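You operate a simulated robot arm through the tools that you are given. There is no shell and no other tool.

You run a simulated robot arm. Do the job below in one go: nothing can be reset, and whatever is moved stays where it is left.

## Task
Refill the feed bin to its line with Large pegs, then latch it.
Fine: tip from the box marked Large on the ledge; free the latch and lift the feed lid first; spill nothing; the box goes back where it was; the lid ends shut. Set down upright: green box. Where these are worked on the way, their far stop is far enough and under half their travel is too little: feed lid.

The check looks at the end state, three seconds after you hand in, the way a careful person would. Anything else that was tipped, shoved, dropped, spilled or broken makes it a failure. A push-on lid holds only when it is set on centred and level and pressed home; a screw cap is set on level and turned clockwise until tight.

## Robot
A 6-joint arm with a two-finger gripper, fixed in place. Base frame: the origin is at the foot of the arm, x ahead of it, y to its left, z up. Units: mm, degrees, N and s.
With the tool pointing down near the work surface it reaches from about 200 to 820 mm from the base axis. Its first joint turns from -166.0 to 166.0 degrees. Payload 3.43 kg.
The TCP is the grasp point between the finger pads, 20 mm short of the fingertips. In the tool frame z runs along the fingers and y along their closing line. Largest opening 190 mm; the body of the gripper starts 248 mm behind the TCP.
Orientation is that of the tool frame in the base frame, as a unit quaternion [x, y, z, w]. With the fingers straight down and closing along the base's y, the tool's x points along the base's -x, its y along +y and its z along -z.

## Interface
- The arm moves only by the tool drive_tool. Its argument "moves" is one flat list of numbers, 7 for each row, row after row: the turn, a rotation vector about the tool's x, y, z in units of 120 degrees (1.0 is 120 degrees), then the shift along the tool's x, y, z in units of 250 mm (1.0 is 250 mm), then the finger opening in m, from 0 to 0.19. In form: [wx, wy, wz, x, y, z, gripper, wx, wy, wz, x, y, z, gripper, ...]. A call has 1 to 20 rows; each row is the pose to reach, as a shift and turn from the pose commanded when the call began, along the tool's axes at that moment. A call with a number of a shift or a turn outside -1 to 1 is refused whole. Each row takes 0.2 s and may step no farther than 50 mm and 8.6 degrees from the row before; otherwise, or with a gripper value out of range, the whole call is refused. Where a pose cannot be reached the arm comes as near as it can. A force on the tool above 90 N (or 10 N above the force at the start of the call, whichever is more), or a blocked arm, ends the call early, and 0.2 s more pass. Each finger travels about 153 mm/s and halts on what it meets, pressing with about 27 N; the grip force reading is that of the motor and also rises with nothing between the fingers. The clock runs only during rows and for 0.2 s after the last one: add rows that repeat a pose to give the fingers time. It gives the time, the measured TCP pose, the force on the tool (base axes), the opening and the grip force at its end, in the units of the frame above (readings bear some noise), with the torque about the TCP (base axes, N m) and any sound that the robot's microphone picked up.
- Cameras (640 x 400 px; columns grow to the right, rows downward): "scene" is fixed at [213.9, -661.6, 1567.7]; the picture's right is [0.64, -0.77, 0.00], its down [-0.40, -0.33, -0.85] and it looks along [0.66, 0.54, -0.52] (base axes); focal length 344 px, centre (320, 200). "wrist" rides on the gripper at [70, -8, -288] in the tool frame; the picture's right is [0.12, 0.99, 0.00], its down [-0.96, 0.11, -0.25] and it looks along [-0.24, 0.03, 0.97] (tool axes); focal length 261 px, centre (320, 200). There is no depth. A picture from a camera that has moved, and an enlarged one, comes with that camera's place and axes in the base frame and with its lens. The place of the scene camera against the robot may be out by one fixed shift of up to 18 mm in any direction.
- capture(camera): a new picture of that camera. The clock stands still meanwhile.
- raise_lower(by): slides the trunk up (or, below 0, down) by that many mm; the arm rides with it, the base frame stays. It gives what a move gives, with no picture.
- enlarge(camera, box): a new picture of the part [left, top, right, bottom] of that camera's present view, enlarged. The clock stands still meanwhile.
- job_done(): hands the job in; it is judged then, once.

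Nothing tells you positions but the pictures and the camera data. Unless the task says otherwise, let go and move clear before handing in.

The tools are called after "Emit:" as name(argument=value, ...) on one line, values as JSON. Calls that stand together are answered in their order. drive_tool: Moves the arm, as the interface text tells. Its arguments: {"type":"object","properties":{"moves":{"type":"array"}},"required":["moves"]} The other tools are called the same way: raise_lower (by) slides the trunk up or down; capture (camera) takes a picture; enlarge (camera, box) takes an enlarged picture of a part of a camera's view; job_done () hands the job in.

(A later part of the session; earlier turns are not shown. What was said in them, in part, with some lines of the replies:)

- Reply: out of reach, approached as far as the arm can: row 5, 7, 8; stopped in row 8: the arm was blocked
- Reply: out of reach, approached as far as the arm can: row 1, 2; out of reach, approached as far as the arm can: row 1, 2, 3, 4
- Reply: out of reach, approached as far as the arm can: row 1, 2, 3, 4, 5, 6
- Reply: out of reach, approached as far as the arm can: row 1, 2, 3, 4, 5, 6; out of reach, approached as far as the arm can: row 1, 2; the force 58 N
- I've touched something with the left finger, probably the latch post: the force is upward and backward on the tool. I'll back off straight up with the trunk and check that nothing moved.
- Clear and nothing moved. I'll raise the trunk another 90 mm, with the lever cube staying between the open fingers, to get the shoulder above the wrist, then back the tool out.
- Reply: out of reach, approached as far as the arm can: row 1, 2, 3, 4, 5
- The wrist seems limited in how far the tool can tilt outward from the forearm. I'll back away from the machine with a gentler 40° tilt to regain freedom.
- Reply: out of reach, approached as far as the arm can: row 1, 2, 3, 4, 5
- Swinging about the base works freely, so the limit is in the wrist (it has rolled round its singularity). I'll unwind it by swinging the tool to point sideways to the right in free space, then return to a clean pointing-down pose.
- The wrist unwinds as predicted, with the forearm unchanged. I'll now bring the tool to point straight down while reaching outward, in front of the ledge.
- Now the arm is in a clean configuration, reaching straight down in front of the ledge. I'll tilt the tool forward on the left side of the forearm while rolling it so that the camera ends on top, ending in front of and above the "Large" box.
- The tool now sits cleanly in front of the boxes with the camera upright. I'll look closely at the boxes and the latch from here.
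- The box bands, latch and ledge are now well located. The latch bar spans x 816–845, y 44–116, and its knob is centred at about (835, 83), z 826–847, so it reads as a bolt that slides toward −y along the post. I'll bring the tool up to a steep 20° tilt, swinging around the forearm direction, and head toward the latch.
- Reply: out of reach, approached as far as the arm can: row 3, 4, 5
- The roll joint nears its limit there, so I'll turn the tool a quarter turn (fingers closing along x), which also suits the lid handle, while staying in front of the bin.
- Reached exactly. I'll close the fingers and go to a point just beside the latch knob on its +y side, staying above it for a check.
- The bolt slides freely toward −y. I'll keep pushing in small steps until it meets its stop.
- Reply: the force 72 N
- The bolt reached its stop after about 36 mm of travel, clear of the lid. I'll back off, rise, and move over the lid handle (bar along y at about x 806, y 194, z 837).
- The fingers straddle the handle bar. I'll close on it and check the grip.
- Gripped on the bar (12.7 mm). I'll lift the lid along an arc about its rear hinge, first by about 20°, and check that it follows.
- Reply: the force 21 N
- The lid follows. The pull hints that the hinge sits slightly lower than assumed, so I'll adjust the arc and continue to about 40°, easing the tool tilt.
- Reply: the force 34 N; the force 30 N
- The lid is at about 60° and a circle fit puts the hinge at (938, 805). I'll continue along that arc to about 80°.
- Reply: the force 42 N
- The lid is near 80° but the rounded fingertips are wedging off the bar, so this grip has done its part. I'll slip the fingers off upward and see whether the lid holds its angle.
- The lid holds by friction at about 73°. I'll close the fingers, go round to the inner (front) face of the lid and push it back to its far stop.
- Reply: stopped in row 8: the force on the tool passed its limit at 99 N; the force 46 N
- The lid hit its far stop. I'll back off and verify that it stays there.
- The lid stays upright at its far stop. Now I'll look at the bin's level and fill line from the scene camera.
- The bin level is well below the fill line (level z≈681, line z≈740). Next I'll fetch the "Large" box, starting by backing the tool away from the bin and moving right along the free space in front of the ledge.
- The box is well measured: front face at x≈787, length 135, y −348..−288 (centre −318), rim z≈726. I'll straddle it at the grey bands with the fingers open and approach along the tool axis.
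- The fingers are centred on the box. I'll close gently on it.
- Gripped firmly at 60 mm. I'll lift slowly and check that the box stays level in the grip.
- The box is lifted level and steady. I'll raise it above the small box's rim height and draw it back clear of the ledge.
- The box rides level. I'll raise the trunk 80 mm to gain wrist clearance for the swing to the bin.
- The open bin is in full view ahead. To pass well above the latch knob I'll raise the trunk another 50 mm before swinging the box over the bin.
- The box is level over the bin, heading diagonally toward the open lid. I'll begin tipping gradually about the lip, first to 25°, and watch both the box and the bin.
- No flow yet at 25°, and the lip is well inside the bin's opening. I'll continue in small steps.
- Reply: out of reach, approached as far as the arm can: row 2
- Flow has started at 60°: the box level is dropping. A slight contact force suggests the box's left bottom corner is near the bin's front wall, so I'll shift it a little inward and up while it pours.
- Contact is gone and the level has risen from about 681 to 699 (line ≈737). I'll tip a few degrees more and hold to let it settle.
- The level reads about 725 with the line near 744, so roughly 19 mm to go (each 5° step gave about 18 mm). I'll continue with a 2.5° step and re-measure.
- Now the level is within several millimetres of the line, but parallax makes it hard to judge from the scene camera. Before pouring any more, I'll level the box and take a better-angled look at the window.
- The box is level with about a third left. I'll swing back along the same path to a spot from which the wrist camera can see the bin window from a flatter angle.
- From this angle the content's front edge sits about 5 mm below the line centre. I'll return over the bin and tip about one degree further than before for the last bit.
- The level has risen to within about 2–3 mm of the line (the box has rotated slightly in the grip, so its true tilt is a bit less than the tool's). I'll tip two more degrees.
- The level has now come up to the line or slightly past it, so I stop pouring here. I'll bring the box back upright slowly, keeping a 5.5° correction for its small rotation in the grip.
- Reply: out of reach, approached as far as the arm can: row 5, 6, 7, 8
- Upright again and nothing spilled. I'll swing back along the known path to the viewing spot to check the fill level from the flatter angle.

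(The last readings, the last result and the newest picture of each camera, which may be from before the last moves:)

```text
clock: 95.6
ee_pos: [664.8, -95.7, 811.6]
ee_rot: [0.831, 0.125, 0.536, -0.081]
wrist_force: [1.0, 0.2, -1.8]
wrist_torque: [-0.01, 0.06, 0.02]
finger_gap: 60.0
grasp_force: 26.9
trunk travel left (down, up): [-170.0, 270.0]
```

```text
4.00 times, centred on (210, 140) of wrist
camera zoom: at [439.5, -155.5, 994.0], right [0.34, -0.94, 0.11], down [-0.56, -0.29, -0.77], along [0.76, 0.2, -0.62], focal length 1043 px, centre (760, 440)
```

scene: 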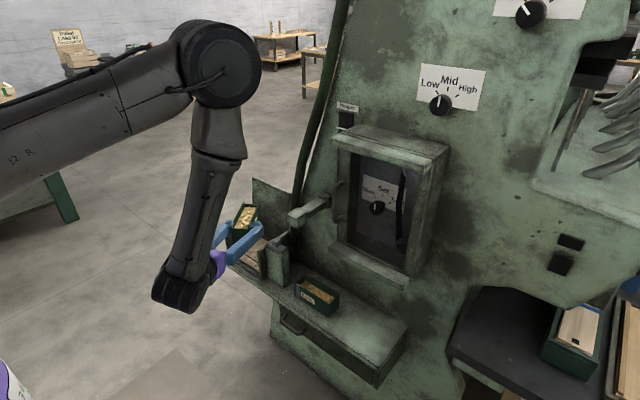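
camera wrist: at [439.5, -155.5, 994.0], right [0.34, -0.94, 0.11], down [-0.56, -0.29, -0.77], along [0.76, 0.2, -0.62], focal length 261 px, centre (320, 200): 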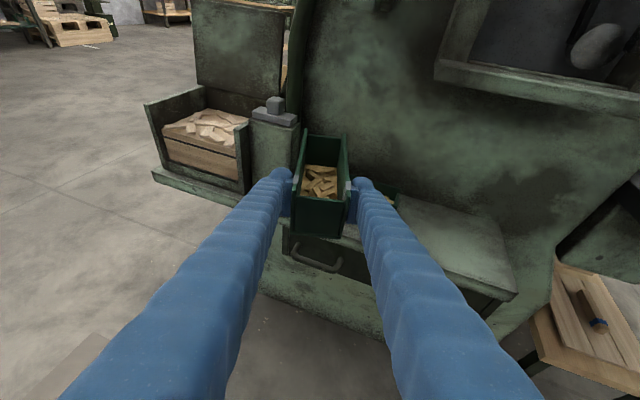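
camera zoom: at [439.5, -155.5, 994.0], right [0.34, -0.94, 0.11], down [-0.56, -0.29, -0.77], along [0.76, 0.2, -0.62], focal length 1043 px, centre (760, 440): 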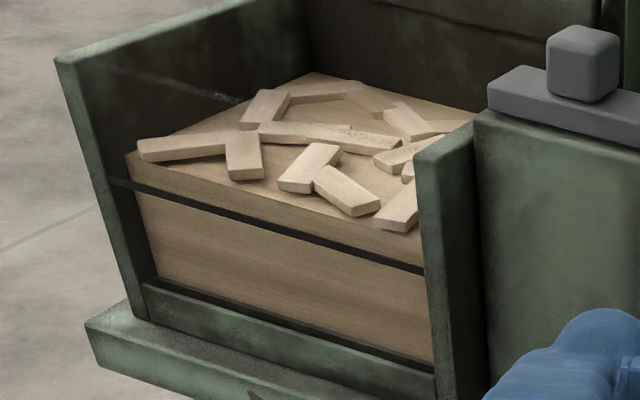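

Emit:
enlarge(camera="wrist", box=[250, 120, 390, 245])

Emit:
capture(camera="scene")

```text
3.20 times, centred on (320, 182) of wrist
camera zoom: at [439.5, -155.5, 994.0], right [0.34, -0.94, 0.11], down [-0.56, -0.29, -0.77], along [0.76, 0.2, -0.62], focal length 834 px, centre (320, 256)
```

zoom: 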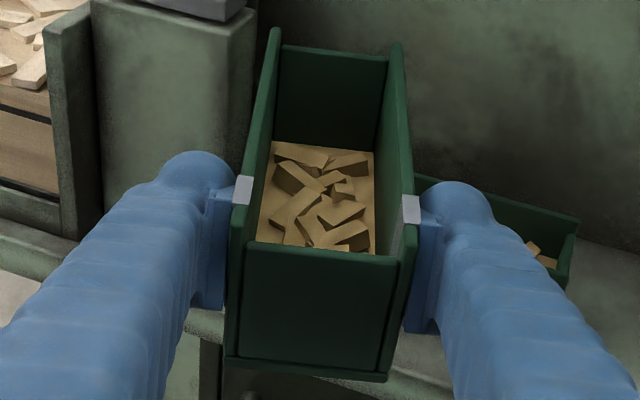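

```text
taken
```

scene: 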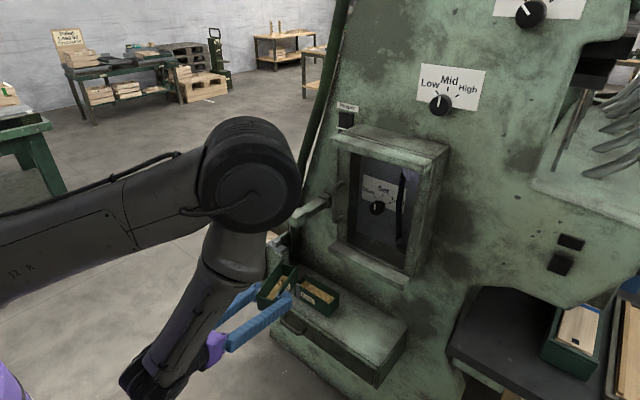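

The level now reads about 8 mm above the line's strip at this angle; nothing more should be added. I'll carry the box back to its place on the ledge, reversing the outbound path.

Emit:
drive_tool(moves=[-0.0039, -0.0001, 0.0018, -0.004, 0.0252, -0.0086, 0.0, -0.013, -0.0004, 0.0059, -0.0133, 0.0841, -0.0287, 0.0, -0.026, -0.0008, 0.0118, -0.0266, 0.1682, -0.0574, 0.0, -0.0415, -0.0013, 0.0188, -0.0425, 0.2692, -0.0919, 0.0, -0.0571, -0.0018, 0.0259, -0.0584, 0.3701, -0.1264, 0.0, -0.0727, -0.0022, 0.033, -0.0744, 0.4711, -0.1608, 0.0, -0.0883, -0.0027, 0.0401, -0.0903, 0.572, -0.1953, 0.0, -0.1038, -0.0032, 0.0471, -0.1062, 0.673, -0.2298, 0.0, -0.1168, -0.0036, 0.053, -0.1195, 0.7571, -0.2585, 0.0, -0.1259, -0.0039, 0.0571, -0.1288, 0.816, -0.2786, 0.0, -0.1298, -0.004, 0.0589, -0.1328, 0.8412, -0.2872, 0.0])

Emit:
capture(camera="wrist")

Emit:
enlarge(camera="wrist", box=[250, 120, 390, 245])

```text
clock: 98.0
ee_pos: [650.1, -319.6, 809.2]
ee_rot: [0.843, -0.001, 0.538, 0.001]
wrist_force: [-1.3, 0.6, -1.8]
wrist_torque: [-0.01, 0.09, -0.03]
finger_gap: 60.0
grasp_force: 27.5
trunk travel left (down, up): [-170.0, 270.0]
```

```text
taken
camera wrist: at [419.6, -310.3, 993.2], right [0.05, -0.99, 0.11], down [-0.63, -0.11, -0.77], along [0.78, -0.03, -0.63], focal length 261 px, centre (320, 200)
```

wrist: 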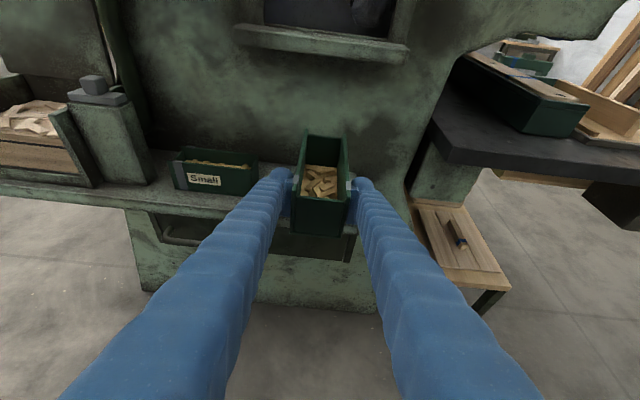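

```text
3.20 times, centred on (320, 182) of wrist
camera zoom: at [419.6, -310.3, 993.2], right [0.05, -0.99, 0.11], down [-0.63, -0.11, -0.77], along [0.78, -0.03, -0.63], focal length 834 px, centre (320, 256)
```

zoom: 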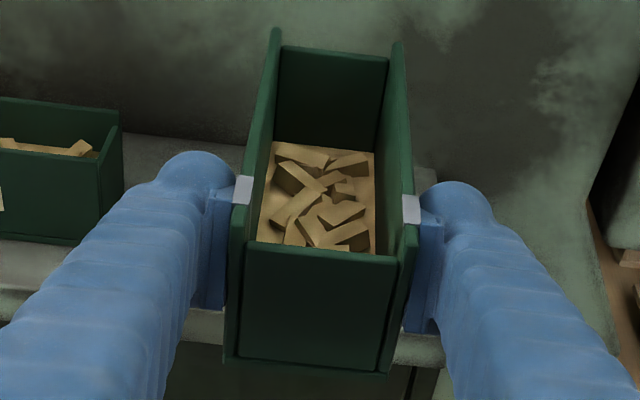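

Emit:
enlarge(camera="scene", box=[230, 210, 422, 330])

```text
3.33 times, centred on (326, 270) of scene
camera zoom: at [213.9, -661.6, 1567.7], right [0.64, -0.77, 0.0], down [-0.4, -0.33, -0.85], along [0.66, 0.54, -0.52], focal length 1146 px, centre (300, -33)
```

zoom: 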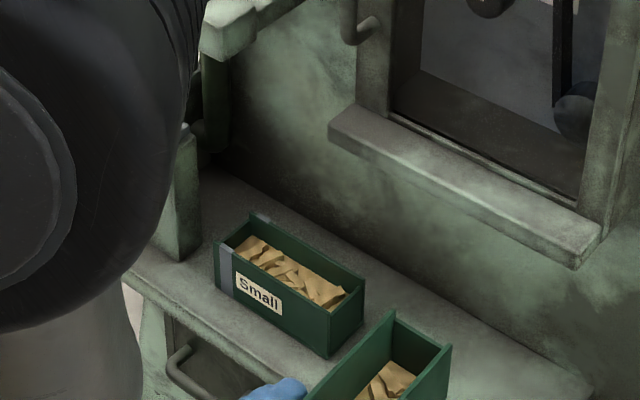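

Emit:
drive_tool(moves=[0, 0, 0, 0.0051, 0.0001, 0.0249, 0.0, 0, 0, 0, 0.0152, 0.0002, 0.0748, 0.0, 0, 0, 0, 0.0303, 0.0004, 0.1497, 0.0, 0, 0, 0, 0.048, 0.0006, 0.237, 0.0, 0, 0, 0, 0.0657, 0.0008, 0.3243, 0.0, 0, 0, 0, 0.0834, 0.0011, 0.4116, 0.0, 0, 0, 0, 0.101, 0.0013, 0.4989, 0.0, 0, 0, 0, 0.1137, 0.0014, 0.5612, 0.0, 0, 0, 0, 0.1225, 0.0016, 0.6049, 0.0, 0, 0, 0, 0.1263, 0.0016, 0.6236, 0.0])

Emit:
enlarge(camera="scene", box=[290, 250, 418, 350])

Emit:
enlarge(camera="wrist", box=[230, 110, 410, 250])

```text
clock: 100.2
ee_pos: [803.4, -320.0, 772.0]
ee_rot: [0.843, 0.0, 0.538, 0.0]
wrist_force: [0.0, 0.7, -1.1]
wrist_torque: [-0.02, 0.06, 0.03]
finger_gap: 59.9
grasp_force: 26.6
trunk travel left (down, up): [-170.0, 270.0]
```

```text
4.00 times, centred on (354, 300) of scene
camera zoom: at [213.9, -661.6, 1567.7], right [0.64, -0.77, 0.0], down [-0.4, -0.33, -0.85], along [0.66, 0.54, -0.52], focal length 1375 px, centre (184, -200)
```

zoom: 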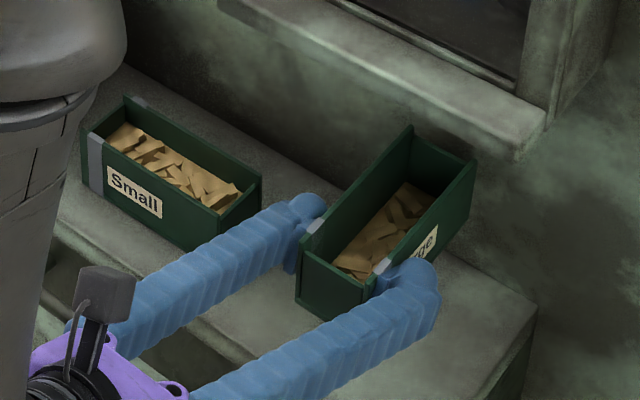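

```text
2.86 times, centred on (320, 180) of wrist
camera zoom: at [573.2, -311.1, 957.2], right [0.05, -0.99, 0.11], down [-0.63, -0.11, -0.77], along [0.78, -0.03, -0.63], focal length 745 px, centre (320, 257)
```

zoom: 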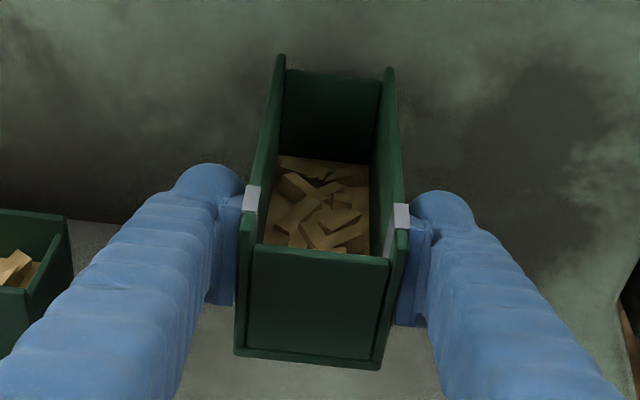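

Emit:
enlarge(camera="scene", box=[340, 270, 404, 325])

Emit:
enlarge(camera="scene", box=[300, 270, 412, 340])

```text
7.27 times, centred on (372, 298) of scene
camera zoom: at [213.9, -661.6, 1567.7], right [0.64, -0.77, 0.0], down [-0.4, -0.33, -0.85], along [0.66, 0.54, -0.52], focal length 2499 px, centre (-58, -509)
```

zoom: 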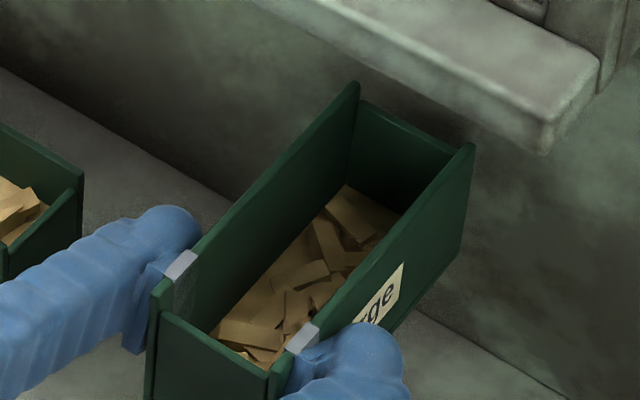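

```text
5.71 times, centred on (356, 305) of scene
camera zoom: at [213.9, -661.6, 1567.7], right [0.64, -0.77, 0.0], down [-0.4, -0.33, -0.85], along [0.66, 0.54, -0.52], focal length 1964 px, centre (114, -400)
```

zoom: 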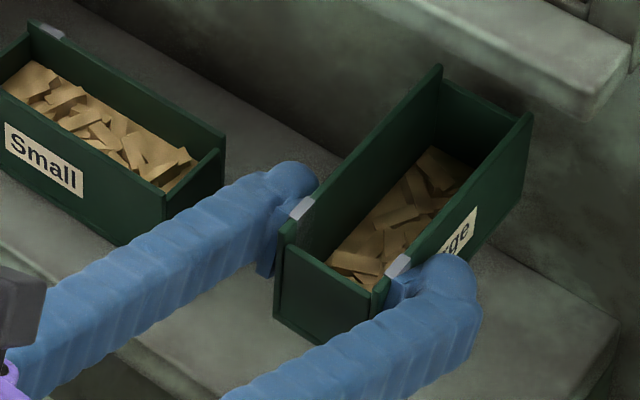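

The box is over its place and close to level. I'll lower it to just above the ledge.

Emit:
drive_tool(moves=[0, 0, 0, -0.0247, 0, 0.0115, 0.0, 0, 0, 0, -0.074, 0, 0.0344, 0.0, 0, 0, 0, -0.1357, 0, 0.063, 0.0, 0, 0, 0, -0.1974, 0, 0.0916, 0.0, 0, 0, 0, -0.2344, 0, 0.1088, 0.0, 0, 0, 0, -0.2431, 0, 0.1128, 0.0])

Emit:
enlarge(camera="wrist", box=[230, 110, 410, 250])

Emit:
enlarge(camera="scene", box=[330, 290, 410, 350])

```text
clock: 101.6
ee_pos: [805.5, -321.3, 707.5]
ee_rot: [0.843, 0.0, 0.538, 0.0]
wrist_force: [0.0, -0.1, -1.5]
wrist_torque: [0.0, 0.08, 0.02]
finger_gap: 59.9
grasp_force: 26.7
trunk travel left (down, up): [-170.0, 270.0]
```

```text
2.86 times, centred on (320, 180) of wrist
camera zoom: at [574.9, -311.8, 891.5], right [0.05, -0.99, 0.11], down [-0.63, -0.11, -0.77], along [0.78, -0.03, -0.63], focal length 745 px, centre (320, 257)
```

zoom: 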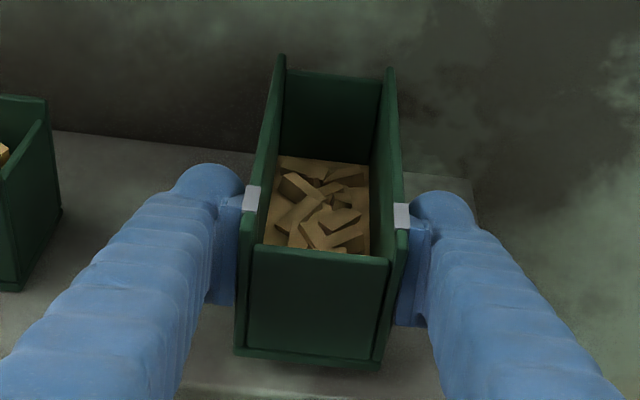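

```text
6.67 times, centred on (370, 320) of scene
camera zoom: at [213.9, -661.6, 1567.7], right [0.64, -0.77, 0.0], down [-0.4, -0.33, -0.85], along [0.66, 0.54, -0.52], focal length 2291 px, centre (-13, -600)
```

zoom: 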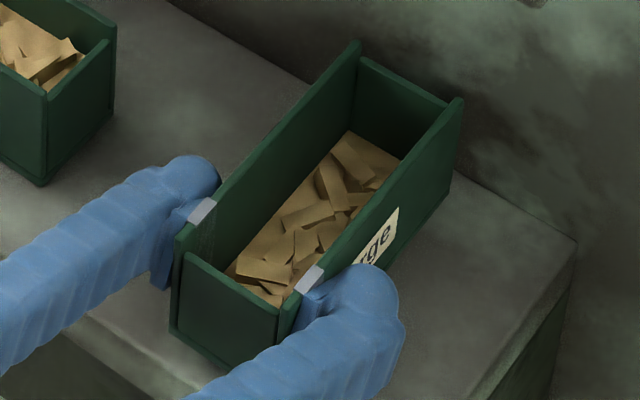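

Comparing with the first picture, the far end is still a touch high, so I'll tip the nose down about 1.7° and lower further in small steps, watching for contact.

Emit:
drive_tool(moves=[0, -0.0071, 0, -0.0073, 0, 0.0034, 0.0, 0, -0.0142, 0, -0.0145, 0, 0.0067, 0.0, 0, -0.0142, 0, -0.0145, 0, 0.0067, 0.0])

```text
clock: 102.4
ee_pos: [805.7, -322.0, 703.1]
ee_rot: [0.851, 0.0, 0.525, 0.0]
wrist_force: [0.3, -0.6, -2.3]
wrist_torque: [-0.01, 0.06, 0.0]
finger_gap: 60.0
grasp_force: 27.3
trunk travel left (down, up): [-170.0, 270.0]
```

Emit:
drive_tool(moves=[0, 0, 0, -0.0036, 0, 0.0018, 0.0, 0, 0, 0, -0.0072, 0, 0.0036, 0.0])

Emit:
drive_tool(moves=[0, 0, 0, -0.0036, 0, 0.0018, 0.0])

```text
clock: 103.0
ee_pos: [805.0, -321.4, 701.8]
ee_rot: [0.85, 0.0, 0.526, 0.0]
wrist_force: [-1.6, 1.0, 5.6]
wrist_torque: [-0.06, -0.72, 0.14]
finger_gap: 60.1
grasp_force: 27.3
trunk travel left (down, up): [-170.0, 270.0]
```

```text
clock: 103.4
ee_pos: [804.9, -322.1, 701.8]
ee_rot: [0.85, 0.0, 0.527, 0.0]
wrist_force: [-1.9, 0.4, 7.1]
wrist_torque: [0.01, -0.88, 0.25]
finger_gap: 60.1
grasp_force: 26.8
trunk travel left (down, up): [-170.0, 270.0]
```

Contact is felt at the far end, so it's now slightly nose-down. I'll ease the nose up in small amounts until both ends sit.

Emit:
drive_tool(moves=[0, 0.0067, 0, -0.0036, 0, 0.0018, 0.0, 0, 0.0067, 0, -0.0036, 0, 0.0018, 0.0])

```text
clock: 104.0
ee_pos: [804.4, -320.3, 698.3]
ee_rot: [0.847, 0.0, 0.532, 0.0]
wrist_force: [-1.5, 0.2, 3.5]
wrist_torque: [-0.06, -0.44, 0.0]
finger_gap: 60.2
grasp_force: 27.2
trunk travel left (down, up): [-170.0, 270.0]
```

Emit:
drive_tool(moves=[0, 0.0042, 0, -0.0036, 0, 0.0018, 0.0, 0, 0.0042, 0, -0.0036, 0, 0.0018, 0.0])

Emit:
drive_tool(moves=[0, 0.0042, 0, -0.0036, 0, 0.0018, 0.0, 0, 0.0042, 0, -0.0036, 0, 0.0018, 0.0])

```text
clock: 104.6
ee_pos: [804.4, -320.6, 698.2]
ee_rot: [0.845, -0.001, 0.534, 0.0]
wrist_force: [0.4, -0.1, -1.1]
wrist_torque: [-0.04, 0.1, -0.04]
finger_gap: 60.0
grasp_force: 26.7
trunk travel left (down, up): [-170.0, 270.0]
```

```text
clock: 105.2
ee_pos: [805.8, -322.4, 698.3]
ee_rot: [0.842, 0.0, 0.539, 0.0]
wrist_force: [-2.4, -0.2, 9.2]
wrist_torque: [0.08, 0.46, 0.01]
finger_gap: 60.1
grasp_force: 27.2
trunk travel left (down, up): [-170.0, 270.0]
```

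Both ends are now seated within a fraction of a degree. I'll release the box gently.

Emit:
drive_tool(moves=[0, -0.002, 0, 0, 0, 0, 0.0, 0, -0.002, 0, 0, 0, 0, 0.061, 0, -0.002, 0, 0, 0, 0, 0.064, 0, -0.002, 0, 0, 0, 0, 0.07, 0, -0.002, 0, 0, 0, 0, 0.08, 0, -0.002, 0, 0, 0, 0, 0.095, 0, -0.002, 0, 0, 0, 0, 0.1])

Emit:
enlarge(camera="wrist", box=[230, 110, 410, 250])

Emit:
enlarge(camera="scene", box=[330, 290, 410, 350])

```text
clock: 106.8
ee_pos: [804.9, -321.4, 695.6]
ee_rot: [0.843, 0.0, 0.538, 0.0]
wrist_force: [0.8, 0.3, 0.2]
wrist_torque: [0.01, 0.01, 0.01]
finger_gap: 100.1
grasp_force: 0.0
trunk travel left (down, up): [-170.0, 270.0]
```

```text
2.86 times, centred on (320, 180) of wrist
camera zoom: at [574.3, -312.2, 882.0], right [0.05, -0.99, 0.11], down [-0.63, -0.11, -0.77], along [0.77, -0.03, -0.63], focal length 745 px, centre (320, 257)
```

zoom: 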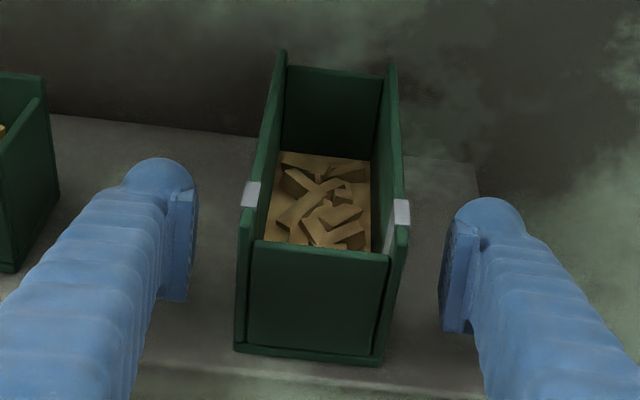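

```text
6.67 times, centred on (370, 320) of scene
camera zoom: at [213.9, -661.6, 1567.7], right [0.64, -0.77, 0.0], down [-0.4, -0.33, -0.85], along [0.66, 0.54, -0.52], focal length 2291 px, centre (-13, -600)
```

zoom: 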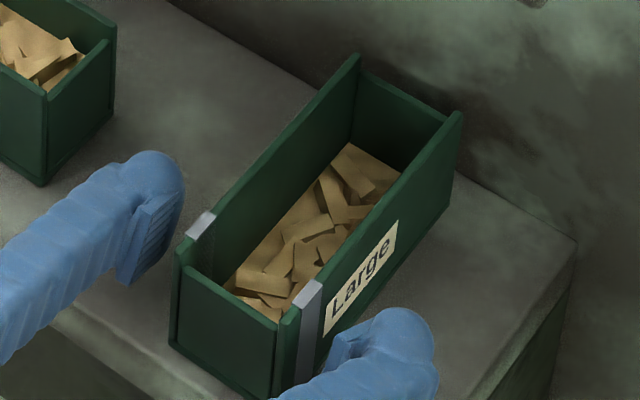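

The box stands upright in its original place, matching the first picture within a few millimetres. I'll withdraw the fingers along the tool axis, then unwind the wrist back to pointing down in front of the ledge.

Emit:
drive_tool(moves=[0, 0, 0, 0, 0, -0.04, 0.1, 0, 0, 0, 0, 0, -0.12, 0.1, 0, 0, 0, 0, 0, -0.24, 0.1, 0, 0, 0, 0, 0, -0.36, 0.1, 0, 0, 0, 0, 0, -0.44, 0.1])

Emit:
enlarge(camera="wrist", box=[160, 80, 480, 280])

```text
clock: 108.0
ee_pos: [706.7, -324.2, 745.2]
ee_rot: [0.843, -0.002, 0.537, 0.001]
wrist_force: [0.5, -0.6, 0.6]
wrist_torque: [0.02, -0.02, 0.01]
finger_gap: 99.9
grasp_force: 0.0
trunk travel left (down, up): [-170.0, 270.0]
```

```text
2.00 times, centred on (320, 180) of wrist
camera zoom: at [475.5, -313.3, 930.0], right [0.05, -0.99, 0.11], down [-0.63, -0.11, -0.77], along [0.77, -0.03, -0.63], focal length 521 px, centre (320, 240)
```

zoom: 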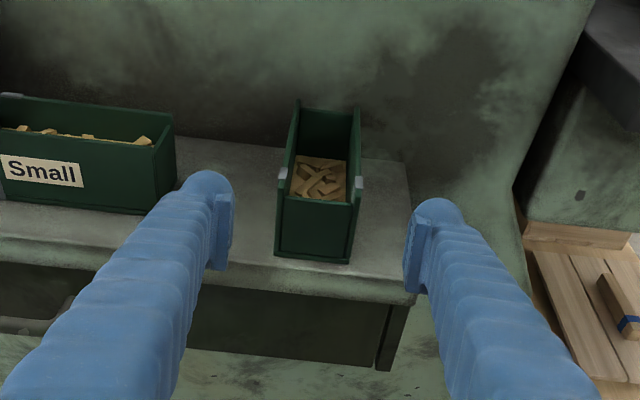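

Emit:
drive_tool(moves=[0.0301, -0.0301, -0.0472, 0.0307, -0.0146, -0.041, 0.09, 0.0602, -0.0602, -0.0944, 0.0614, -0.0291, -0.0821, 0.08, 0.0904, -0.0904, -0.1416, 0.0921, -0.0437, -0.1231, 0.07, 0.1205, -0.1205, -0.1888, 0.1229, -0.0583, -0.1641, 0.06, 0.1506, -0.1506, -0.236, 0.1536, -0.0729, -0.2051, 0.05, 0.1807, -0.1807, -0.2832, 0.1843, -0.0874, -0.2462, 0.04, 0.2109, -0.2109, -0.3304, 0.215, -0.102, -0.2872, 0.03, 0.241, -0.241, -0.3775, 0.2457, -0.1166, -0.3282, 0.02, 0.2711, -0.2711, -0.4247, 0.2764, -0.1311, -0.3693, 0.01, 0.3012, -0.3012, -0.4719, 0.3071, -0.1457, -0.4103, 0.0, 0.3313, -0.3313, -0.5191, 0.3379, -0.1603, -0.4513, 0.0, 0.3615, -0.3615, -0.5663, 0.3686, -0.1749, -0.4923, 0.0, 0.3916, -0.3916, -0.6135, 0.3993, -0.1894, -0.5334, 0.0, 0.4217, -0.4217, -0.6607, 0.43, -0.204, -0.5744, 0.0])

Emit:
capture(camera="scene")

```text
clock: 111.0
ee_pos: [620.4, -268.7, 901.8]
ee_rot: [0.707, 0.708, -0.001, -0.001]
wrist_force: [0.5, -0.9, 0.0]
wrist_torque: [0.02, 0.02, 0.01]
finger_gap: 0.0
grasp_force: 27.3
trunk travel left (down, up): [-170.0, 270.0]
```

```text
taken
```

scene: 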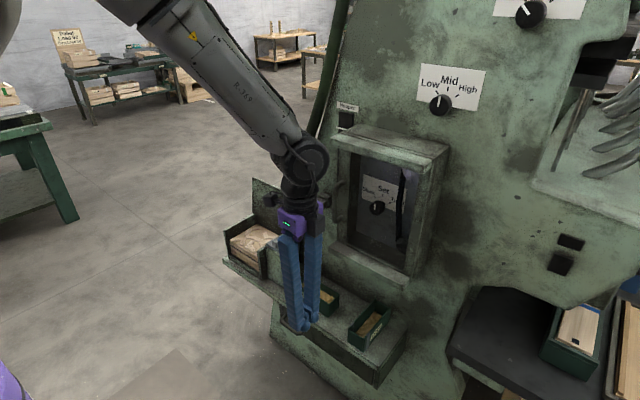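

Emit:
raise_lower(by=110)

Emit:
drive_tool(moves=[0, 0, 0, 0.1667, 0.0333, 0, 0.0, 0, 0, 0, 0.3333, 0.0667, 0, 0.0, 0, 0, 0, 0.5, 0.1, 0, 0.0, 0, 0, 0, 0.6667, 0.1333, 0, 0.0, 0, 0, 0, 0.8333, 0.1667, 0, 0.0, 0, 0, 0, 1.0, 0.2, 0, 0.0])

Emit:
drive_tool(moves=[0, 0, 0, 0.1667, 0.0333, -0.01, 0.0, 0, 0, 0, 0.3333, 0.0667, -0.02, 0.0, 0, 0, 0, 0.5, 0.1, -0.03, 0.0, 0, 0, 0, 0.6667, 0.1333, -0.04, 0.0, 0, 0, 0, 0.8333, 0.1667, -0.05, 0.0, 0, 0, 0, 1.0, 0.2, -0.06, 0.0])

```text
clock: 112.4
ee_pos: [621.0, -267.5, 1011.7]
ee_rot: [0.707, 0.707, -0.001, -0.001]
wrist_force: [0.9, 0.2, 0.1]
wrist_torque: [-0.02, 0.01, 0.01]
finger_gap: 0.0
grasp_force: 26.8
trunk travel left (down, up): [-280.0, 160.0]
```

```text
clock: 113.8
ee_pos: [673.1, -17.4, 1010.7]
ee_rot: [0.708, 0.707, -0.001, -0.001]
wrist_force: [-0.2, 0.5, -0.2]
wrist_torque: [-0.06, 0.0, -0.01]
finger_gap: 0.0
grasp_force: 27.0
trunk travel left (down, up): [-280.0, 160.0]
```

```text
clock: 115.2
ee_pos: [723.1, 229.0, 1028.8]
ee_rot: [0.708, 0.707, 0.0, -0.001]
wrist_force: [-0.7, -0.8, -0.5]
wrist_torque: [0.0, -0.02, 0.02]
finger_gap: 0.1
grasp_force: 26.8
trunk travel left (down, up): [-280.0, 160.0]
```

Emit:
capture(camera="wrist")

Emit:
enlarge(camera="scene", box=[210, 160, 306, 260])

```text
taken
camera wrist: at [714.9, 299.6, 1315.9], right [0.99, 0.12, 0.0], down [0.11, -0.96, 0.25], along [0.03, -0.25, -0.97], focal length 261 px, centre (320, 200)
```

wrist: 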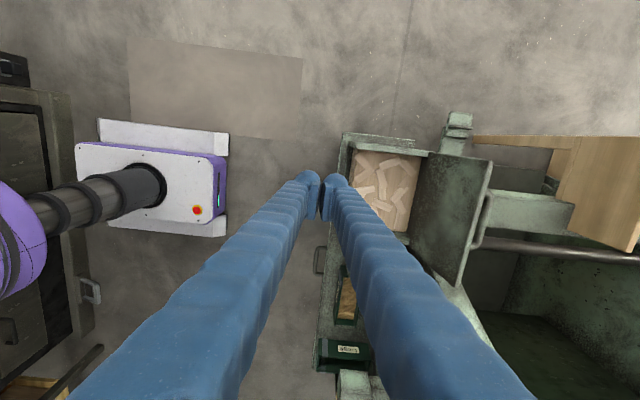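

```text
4.00 times, centred on (258, 210) of scene
camera zoom: at [213.9, -661.6, 1567.7], right [0.64, -0.77, 0.0], down [-0.4, -0.33, -0.85], along [0.66, 0.54, -0.52], focal length 1375 px, centre (568, 160)
```

zoom: 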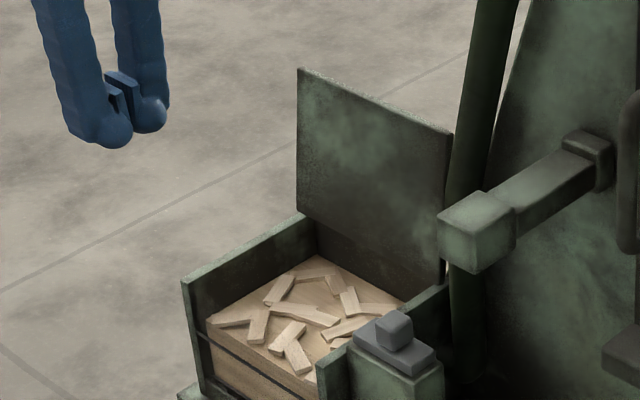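

The bin content is flat and nothing lies around it. Now I'll go over the top of the open lid, tilting slightly, to come down behind it beside the handle (y≈270).

Emit:
drive_tool(moves=[-0.025, 0, 0, 0.0344, 0.16, 0, 0.0, -0.05, 0, 0, 0.0688, 0.32, 0, 0.0, -0.075, 0, 0, 0.1032, 0.48, 0, 0.0, -0.1, 0, 0, 0.1376, 0.64, 0, 0.0, -0.125, 0, 0, 0.172, 0.8, 0, 0.0])

Emit:
drive_tool(moves=[0, 0, 0, 0, 0.1275, 0.0342, 0.0, 0, 0, 0, 0, 0.255, 0.0683, 0.0])

Emit:
capture(camera="wrist")

Emit:
enlarge(camera="scene", box=[210, 130, 306, 230])

```text
clock: 116.4
ee_pos: [925.8, 272.4, 1022.3]
ee_rot: [0.702, 0.7, 0.092, 0.091]
wrist_force: [0.3, -0.6, -0.4]
wrist_torque: [-0.02, 0.05, 0.01]
finger_gap: 0.0
grasp_force: 26.8
trunk travel left (down, up): [-280.0, 160.0]
```

```text
clock: 117.0
ee_pos: [989.6, 274.1, 1024.8]
ee_rot: [0.702, 0.701, 0.091, 0.092]
wrist_force: [-0.1, 0.0, 0.0]
wrist_torque: [-0.02, -0.03, -0.01]
finger_gap: 0.0
grasp_force: 27.4
trunk travel left (down, up): [-280.0, 160.0]
```

```text
taken
camera wrist: at [907.4, 345.3, 1300.9], right [0.96, 0.12, 0.26], down [0.05, -0.96, 0.27], along [0.28, -0.25, -0.93], focal length 261 px, centre (320, 200)
```

wrist: 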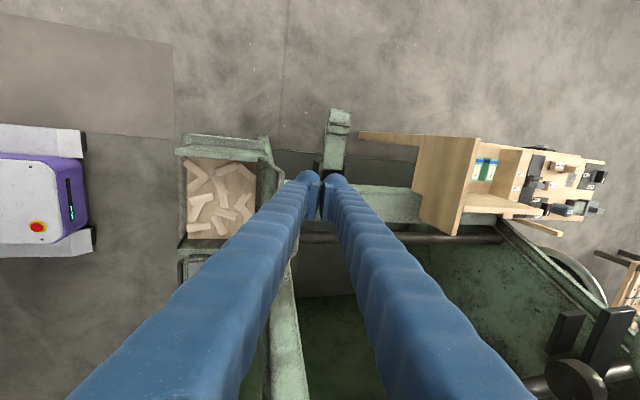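

```text
4.00 times, centred on (258, 180) of scene
camera zoom: at [213.9, -661.6, 1567.7], right [0.64, -0.77, 0.0], down [-0.4, -0.33, -0.85], along [0.66, 0.54, -0.52], focal length 1375 px, centre (568, 280)
```

zoom: 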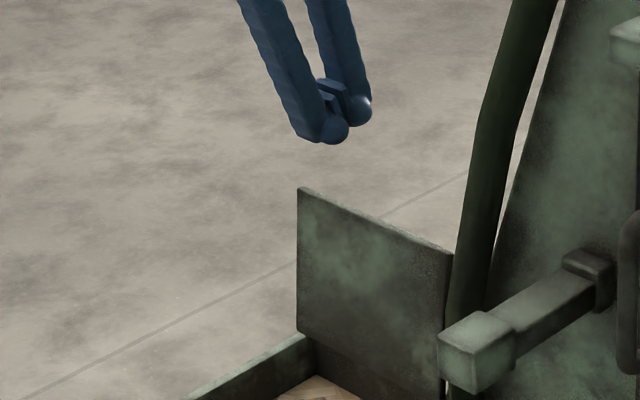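

Emit:
enlarge(camera="wrist", box=[240, 120, 400, 220])

```text
4.00 times, centred on (320, 170) of wrist
camera zoom: at [907.4, 345.3, 1300.9], right [0.96, 0.12, 0.26], down [0.05, -0.96, 0.27], along [0.28, -0.25, -0.93], focal length 1043 px, centre (320, 320)
```

zoom: 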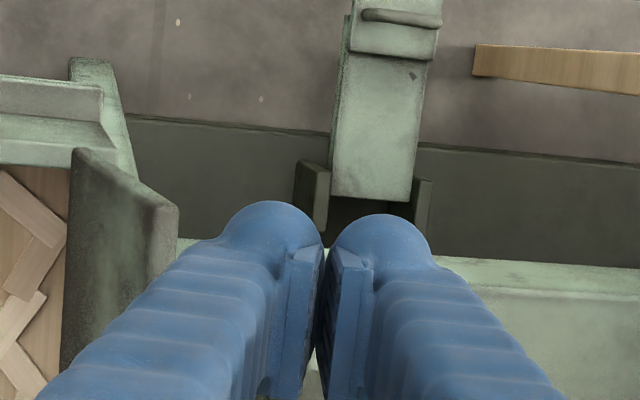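

Emit:
drive_tool(moves=[0, 0, 0, 0, -0.0212, 0.1048, 0.0, 0, 0, 0, 0, -0.0423, 0.2095, 0.0, 0, 0, 0, 0, -0.0635, 0.3143, 0.0])

Emit:
enlarge(camera="wrist", box=[240, 120, 400, 220])

Emit:
enlarge(camera="scene", box=[210, 150, 306, 250])

```text
clock: 117.8
ee_pos: [993.5, 271.3, 946.7]
ee_rot: [0.702, 0.7, 0.091, 0.092]
wrist_force: [-0.6, -0.1, 0.3]
wrist_torque: [0.01, 0.05, 0.07]
finger_gap: 0.1
grasp_force: 26.8
trunk travel left (down, up): [-280.0, 160.0]
```

```text
4.00 times, centred on (320, 170) of wrist
camera zoom: at [911.9, 343.1, 1222.2], right [0.96, 0.12, 0.25], down [0.05, -0.96, 0.27], along [0.28, -0.25, -0.93], focal length 1043 px, centre (320, 320)
```

zoom: 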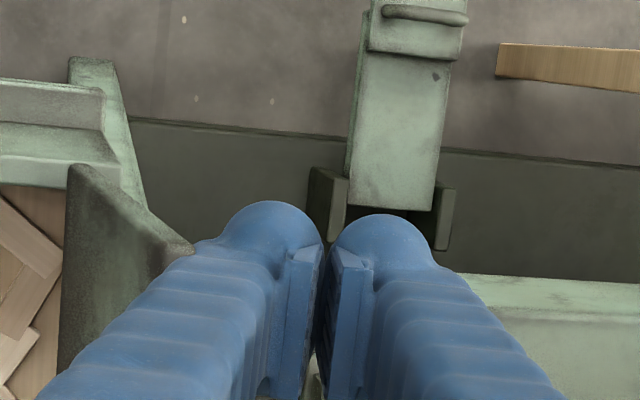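

```text
4.00 times, centred on (258, 200) of scene
camera zoom: at [213.9, -661.6, 1567.7], right [0.64, -0.77, 0.0], down [-0.4, -0.33, -0.85], along [0.66, 0.54, -0.52], focal length 1375 px, centre (568, 200)
```

zoom: 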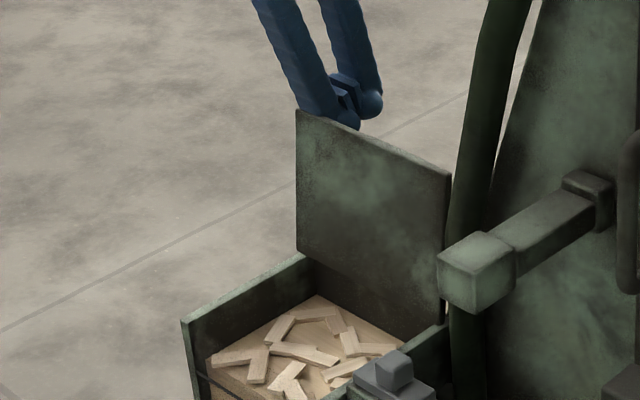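

The closed fingertips are behind the lid near its top left corner. I'll draw the lid forward and down along its arc in steps, first to about 60°.

Emit:
drive_tool(moves=[0, 0, 0, 0, -0.052, -0.0187, 0.0, 0, 0, 0, 0, -0.1039, -0.0374, 0.0, 0, 0, 0, 0, -0.17, -0.0626, 0.0, 0, 0, 0, 0, -0.2396, -0.0779, 0.0, 0, 0, 0, 0, -0.3109, -0.0838, 0.0, 0, 0, 0, 0, -0.3823, -0.0801, 0.0])

Emit:
enlarge(camera="scene", box=[210, 150, 306, 250])

Emit:
enlarge(camera="wrist", box=[240, 120, 400, 220])

```text
clock: 119.2
ee_pos: [896.5, 273.9, 944.2]
ee_rot: [0.702, 0.7, 0.092, 0.092]
wrist_force: [-0.8, 0.5, -0.4]
wrist_torque: [0.02, -0.02, -0.02]
finger_gap: 0.0
grasp_force: 26.6
trunk travel left (down, up): [-280.0, 160.0]
```

```text
4.00 times, centred on (258, 200) of scene
camera zoom: at [213.9, -661.6, 1567.7], right [0.64, -0.77, 0.0], down [-0.4, -0.33, -0.85], along [0.66, 0.54, -0.52], focal length 1375 px, centre (568, 200)
```

zoom: 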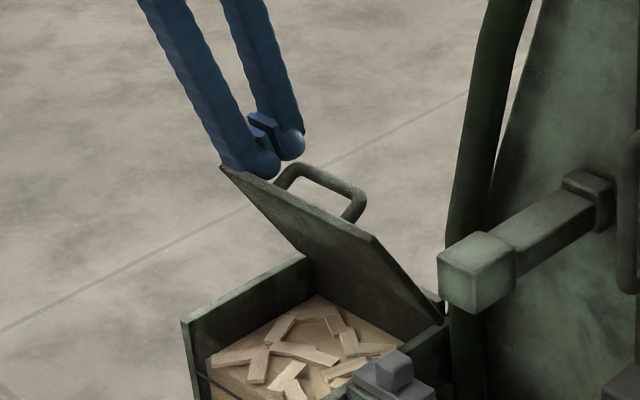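

```text
4.00 times, centred on (320, 170) of wrist
camera zoom: at [813.8, 345.4, 1218.3], right [0.96, 0.12, 0.26], down [0.05, -0.96, 0.27], along [0.28, -0.25, -0.93], focal length 1043 px, centre (320, 320)
```

zoom: 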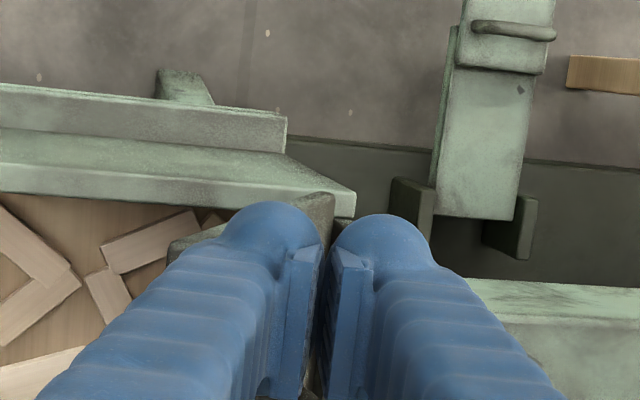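

Emit:
drive_tool(moves=[0, 0, 0, 0, -0.0701, 0.0127, 0.0, 0, 0, 0, 0, -0.1385, 0.0345, 0.0, 0, 0, 0, 0, -0.2026, 0.065, 0.0, 0, 0, 0, 0, -0.2627, 0.1039, 0.0, 0, 0, 0, 0, -0.3169, 0.1499, 0.0, 0, 0, 0, 0, -0.3651, 0.2032, 0.0])

Emit:
enlarge(camera="scene", box=[210, 170, 306, 250])

```text
clock: 120.6
ee_pos: [820.2, 272.9, 866.7]
ee_rot: [0.702, 0.7, 0.092, 0.092]
wrist_force: [-0.8, 0.4, 0.4]
wrist_torque: [0.03, 0.0, -0.03]
finger_gap: 0.0
grasp_force: 27.1
trunk travel left (down, up): [-280.0, 160.0]
```

```text
5.00 times, centred on (258, 210) of scene
camera zoom: at [213.9, -661.6, 1567.7], right [0.64, -0.77, 0.0], down [-0.4, -0.33, -0.85], along [0.66, 0.54, -0.52], focal length 1718 px, centre (630, 150)
```

zoom: 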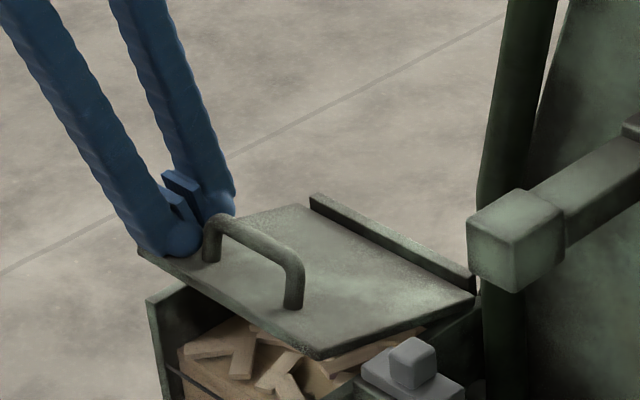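

Emit:
drive_tool(moves=[0, 0, 0, 0, -0.0203, 0.0294, 0.0, 0, 0, 0, 0, -0.0406, 0.0587, 0.0, 0, 0, 0, 0, -0.057, 0.0904, 0.0, 0, 0, 0, 0, -0.0733, 0.122, 0.0])

Emit:
enlarge(camera="scene", box=[210, 190, 306, 250])

```text
clock: 121.6
ee_pos: [811.5, 272.4, 833.7]
ee_rot: [0.702, 0.7, 0.093, 0.092]
wrist_force: [-0.9, -0.7, 3.7]
wrist_torque: [-0.05, 0.05, -0.02]
finger_gap: 0.0
grasp_force: 27.9
trunk travel left (down, up): [-280.0, 160.0]
```

```text
6.67 times, centred on (258, 220) of scene
camera zoom: at [213.9, -661.6, 1567.7], right [0.64, -0.77, 0.0], down [-0.4, -0.33, -0.85], along [0.66, 0.54, -0.52], focal length 2291 px, centre (733, 67)
```

zoom: 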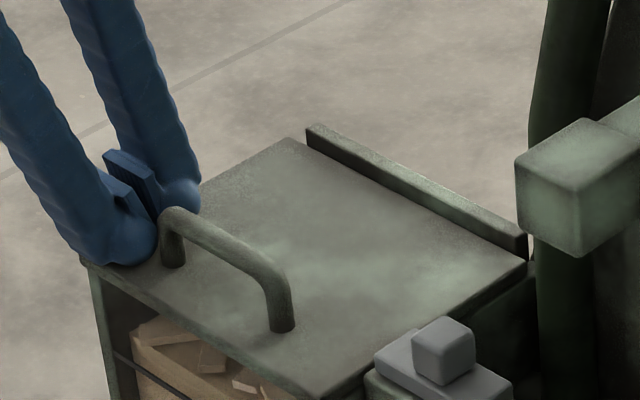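

Emit:
drive_tool(moves=[0, 0, 0, 0, -0.0021, 0.0077, 0.0, 0, 0, 0, 0, -0.0041, 0.0155, 0.0])

Emit:
enlarge(camera="scene", box=[222, 225, 286, 265])

```text
clock: 122.2
ee_pos: [810.9, 273.4, 833.4]
ee_rot: [0.702, 0.7, 0.094, 0.091]
wrist_force: [-3.9, -5.8, 26.7]
wrist_torque: [-0.14, 0.31, 0.06]
finger_gap: 0.0
grasp_force: 27.3
trunk travel left (down, up): [-280.0, 160.0]
```

```text
10.00 times, centred on (254, 245) of scene
camera zoom: at [213.9, -661.6, 1567.7], right [0.64, -0.77, 0.0], down [-0.4, -0.33, -0.85], along [0.66, 0.54, -0.52], focal length 3437 px, centre (980, -250)
```

zoom: 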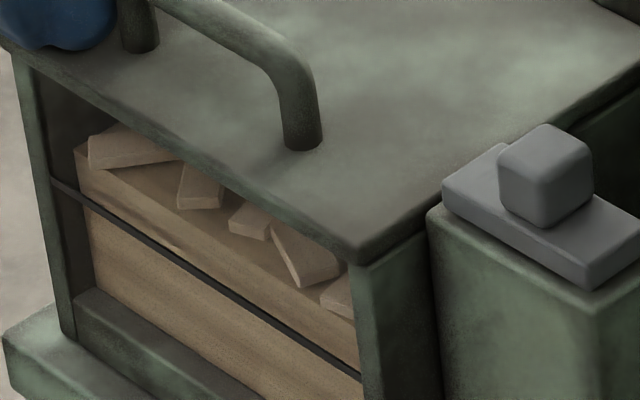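

The lid is shut against a hard stop (27 N with no travel). I'll rise and go around to the −y side of the latch knob to slide the bolt home.

Emit:
drive_tool(moves=[0, 0, 0, 0, 0.0335, -0.1249, 0.0, 0, 0, 0, 0, 0.067, -0.2499, 0.0, 0, 0, 0, 0, 0.1005, -0.3748, 0.0, 0, 0, 0, -0.18, 0.1152, -0.3709, 0.0, 0, 0, 0, -0.36, 0.13, -0.367, 0.0, 0, 0, 0, -0.54, 0.1447, -0.363, 0.0, 0, 0, 0, -0.72, 0.1594, -0.359, 0.0, 0, 0, 0, -0.9, 0.174, -0.355, 0.0, 0, 0, 0, -1.0, 0.174, -0.355, 0.0])

Emit:
capture(camera="wrist")

Emit:
enlarge(camera="scene", box=[210, 180, 322, 250])

```text
clock: 124.2
ee_pos: [831.3, 23.5, 926.2]
ee_rot: [0.702, 0.7, 0.091, 0.092]
wrist_force: [0.1, -0.2, -0.2]
wrist_torque: [0.04, 0.02, 0.03]
finger_gap: 0.1
grasp_force: 26.5
trunk travel left (down, up): [-280.0, 160.0]
```

```text
taken
camera wrist: at [749.4, 95.0, 1201.4], right [0.96, 0.12, 0.26], down [0.05, -0.96, 0.27], along [0.28, -0.25, -0.93], focal length 261 px, centre (320, 200)
```

wrist: 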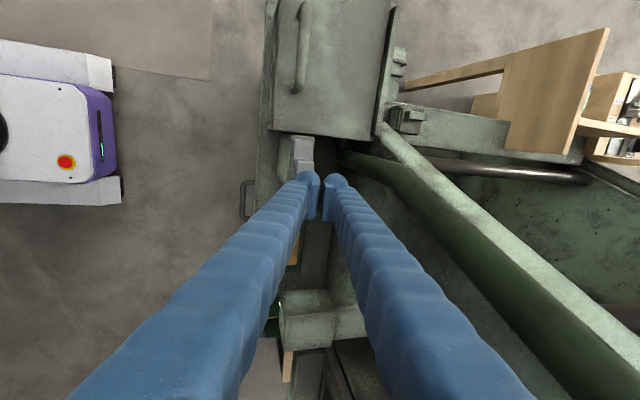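

```text
5.71 times, centred on (266, 215) of scene
camera zoom: at [213.9, -661.6, 1567.7], right [0.64, -0.77, 0.0], down [-0.4, -0.33, -0.85], along [0.66, 0.54, -0.52], focal length 1964 px, centre (629, 114)
```

zoom: 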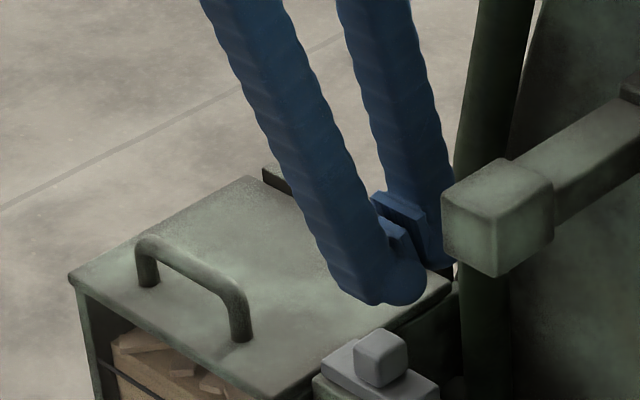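

Emit:
drive_tool(moves=[0, 0, 0, -0.078, 0, 0, 0.0, 0, 0, 0, -0.078, -0.0245, 0.0914, 0.0, 0, 0, 0, -0.078, -0.0491, 0.1829, 0.0, 0, 0, 0, -0.078, -0.0736, 0.2743, 0.0])

Emit:
enlarge(camera="scene", box=[220, 190, 332, 260])

```text
clock: 125.2
ee_pos: [830.3, 4.0, 854.5]
ee_rot: [0.702, 0.7, 0.092, 0.092]
wrist_force: [-0.6, -0.7, -0.1]
wrist_torque: [0.0, 0.05, 0.03]
finger_gap: 0.0
grasp_force: 26.8
trunk travel left (down, up): [-280.0, 160.0]
```

```text
5.71 times, centred on (276, 225) of scene
camera zoom: at [213.9, -661.6, 1567.7], right [0.64, -0.77, 0.0], down [-0.4, -0.33, -0.85], along [0.66, 0.54, -0.52], focal length 1964 px, centre (571, 57)
```

zoom: 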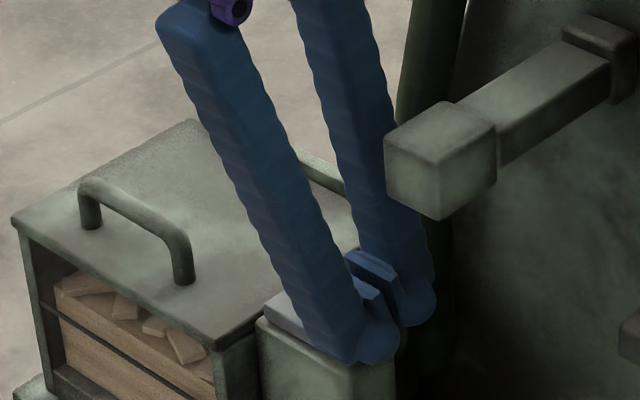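

Emit:
drive_tool(moves=[0, 0, 0, 0.028, 0, 0, 0.0, 0, 0, 0, 0.056, 0, 0, 0.0, 0, 0, 0, 0.084, 0, 0, 0.0, 0, 0, 0, 0.112, 0, 0, 0.0, 0, 0, 0, 0.14, 0, 0, 0.0, 0, 0, 0, 0.164, 0, 0, 0.0])

Emit:
enlarge(camera="scene", box=[220, 190, 332, 260])

```text
clock: 126.6
ee_pos: [828.5, 39.4, 853.6]
ee_rot: [0.704, 0.698, 0.091, 0.091]
wrist_force: [4.5, -58.0, -6.1]
wrist_torque: [-0.61, -0.13, -0.16]
finger_gap: 5.9
grasp_force: 34.6
trunk travel left (down, up): [-280.0, 160.0]
```

```text
5.71 times, centred on (276, 225) of scene
camera zoom: at [213.9, -661.6, 1567.7], right [0.64, -0.77, 0.0], down [-0.4, -0.33, -0.85], along [0.66, 0.54, -0.52], focal length 1964 px, centre (571, 57)
```

zoom: 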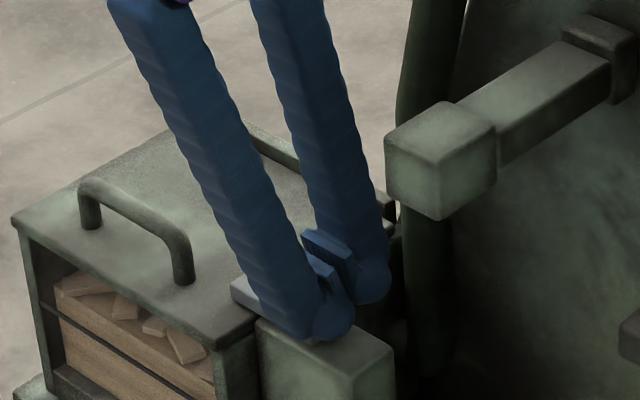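

The bolt is back at its original position over the lid, hard against its stop. I'll back off, rise clear and verify.

Emit:
drive_tool(moves=[0, 0, 0, -0.03, 0, 0, 0.0, 0, 0, 0, -0.08, 0, 0, 0.0, 0, 0, 0, -0.08, 0.0414, -0.1546, 0.0, 0, 0, 0, -0.08, 0.0829, -0.3091, 0.0, 0, 0, 0, -0.08, -0.0571, -0.3466, 0.0, 0, 0, 0, -0.08, -0.2471, -0.3976, 0.0, 0, 0, 0, -0.08, -0.4371, -0.4486, 0.0, 0, 0, 0, -0.08, -0.6271, -0.4996, 0.0])

Emit:
capture(camera="scene")

Emit:
enlarge(camera="scene", box=[215, 195, 311, 255])

Emit:
enlarge(camera="scene", box=[270, 255, 430, 355])

Emit:
capture(camera="wrist")

```text
clock: 128.4
ee_pos: [656.3, 30.5, 937.9]
ee_rot: [0.729, 0.673, 0.095, 0.086]
wrist_force: [0.1, -0.6, -0.2]
wrist_torque: [0.07, 0.08, 0.0]
finger_gap: 0.0
grasp_force: 33.9
out of reach, approached as far as the arm can: row 8
trunk travel left (down, up): [-280.0, 160.0]
```

```text
taken
```

scene: 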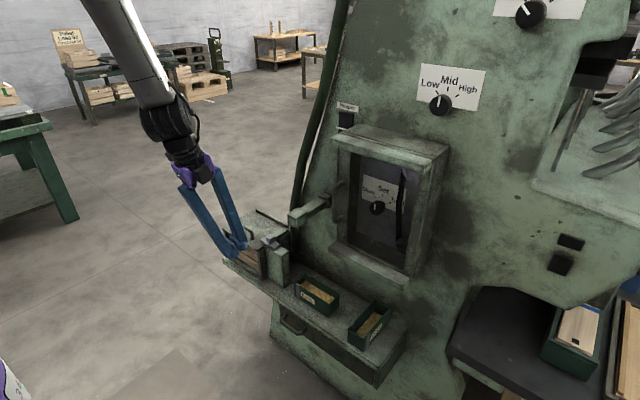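

```text
6.67 times, centred on (263, 225) of scene
camera zoom: at [213.9, -661.6, 1567.7], right [0.64, -0.77, 0.0], down [-0.4, -0.33, -0.85], along [0.66, 0.54, -0.52], focal length 2291 px, centre (700, 33)
```

zoom: 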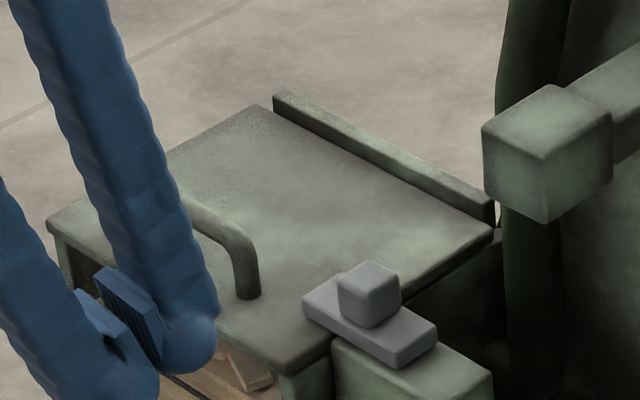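

```text
4.00 times, centred on (350, 305) of scene
camera zoom: at [213.9, -661.6, 1567.7], right [0.64, -0.77, 0.0], down [-0.4, -0.33, -0.85], along [0.66, 0.54, -0.52], focal length 1375 px, centre (200, -220)
```

zoom: 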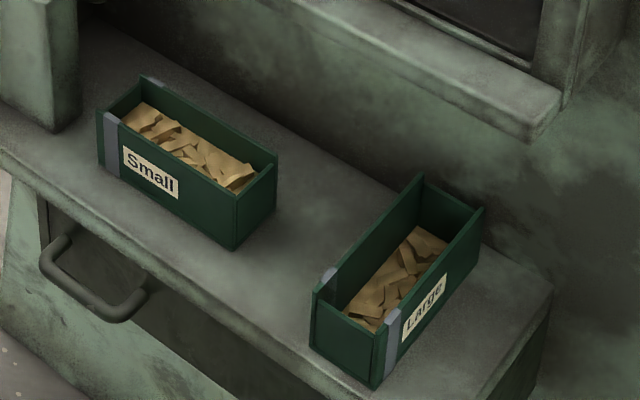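

```text
taken
camera wrist: at [581.7, 101.4, 1214.8], right [0.97, 0.04, 0.25], down [-0.03, -0.97, 0.25], along [0.25, -0.25, -0.94], focal length 261 px, centre (320, 200)
```

wrist: 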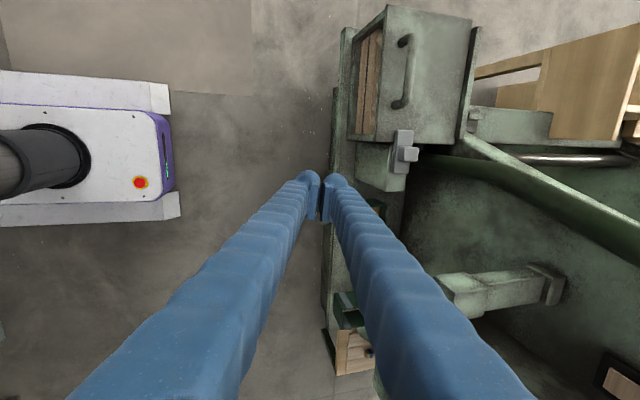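

The lid is shut, and the latch bolt is back over it exactly where it was at the start. Both boxes stand upright, the "Large" one in its original place, nothing is spilled, and the arm is clear with empty fingers. One flaw remains: by my measurement the pegs sit about 8 mm above the fill line, and I have no way to take any out. I'm handing the job in.

Emit:
job_done()

```text
The job is handed in.
```

I handed the job in with the feed bin refilled, shut and latched, but I poured slightly too much. By my reading the pegs sit about 8 mm above the line. I had no way to take any back out.

- **Latch and lid:** I slid the bolt free and opened the lid to its far stop before pouring. Afterwards I closed the lid against its hard stop and pushed the bolt back over it; in the last picture it sits where it was at the start.
- **Pour:** All the pegs came from the box marked Large. I tipped it in small steps until the level passed the line, and the last 2° step put in more than was needed. I saw nothing spilled on the ledge or floor.
- **Box:** The Large box is upright and back in its place, within a few millimetres by the pictures. It turned about 5° in the fingers during the pour, so I levelled it before letting go. The Small box was not touched.
- **Contact on the way:** Early on, a finger pressed against the latch post with about 58 N. Nothing moved, and I saw no damage.

The arm is clear of the machine with nothing in the fingers.
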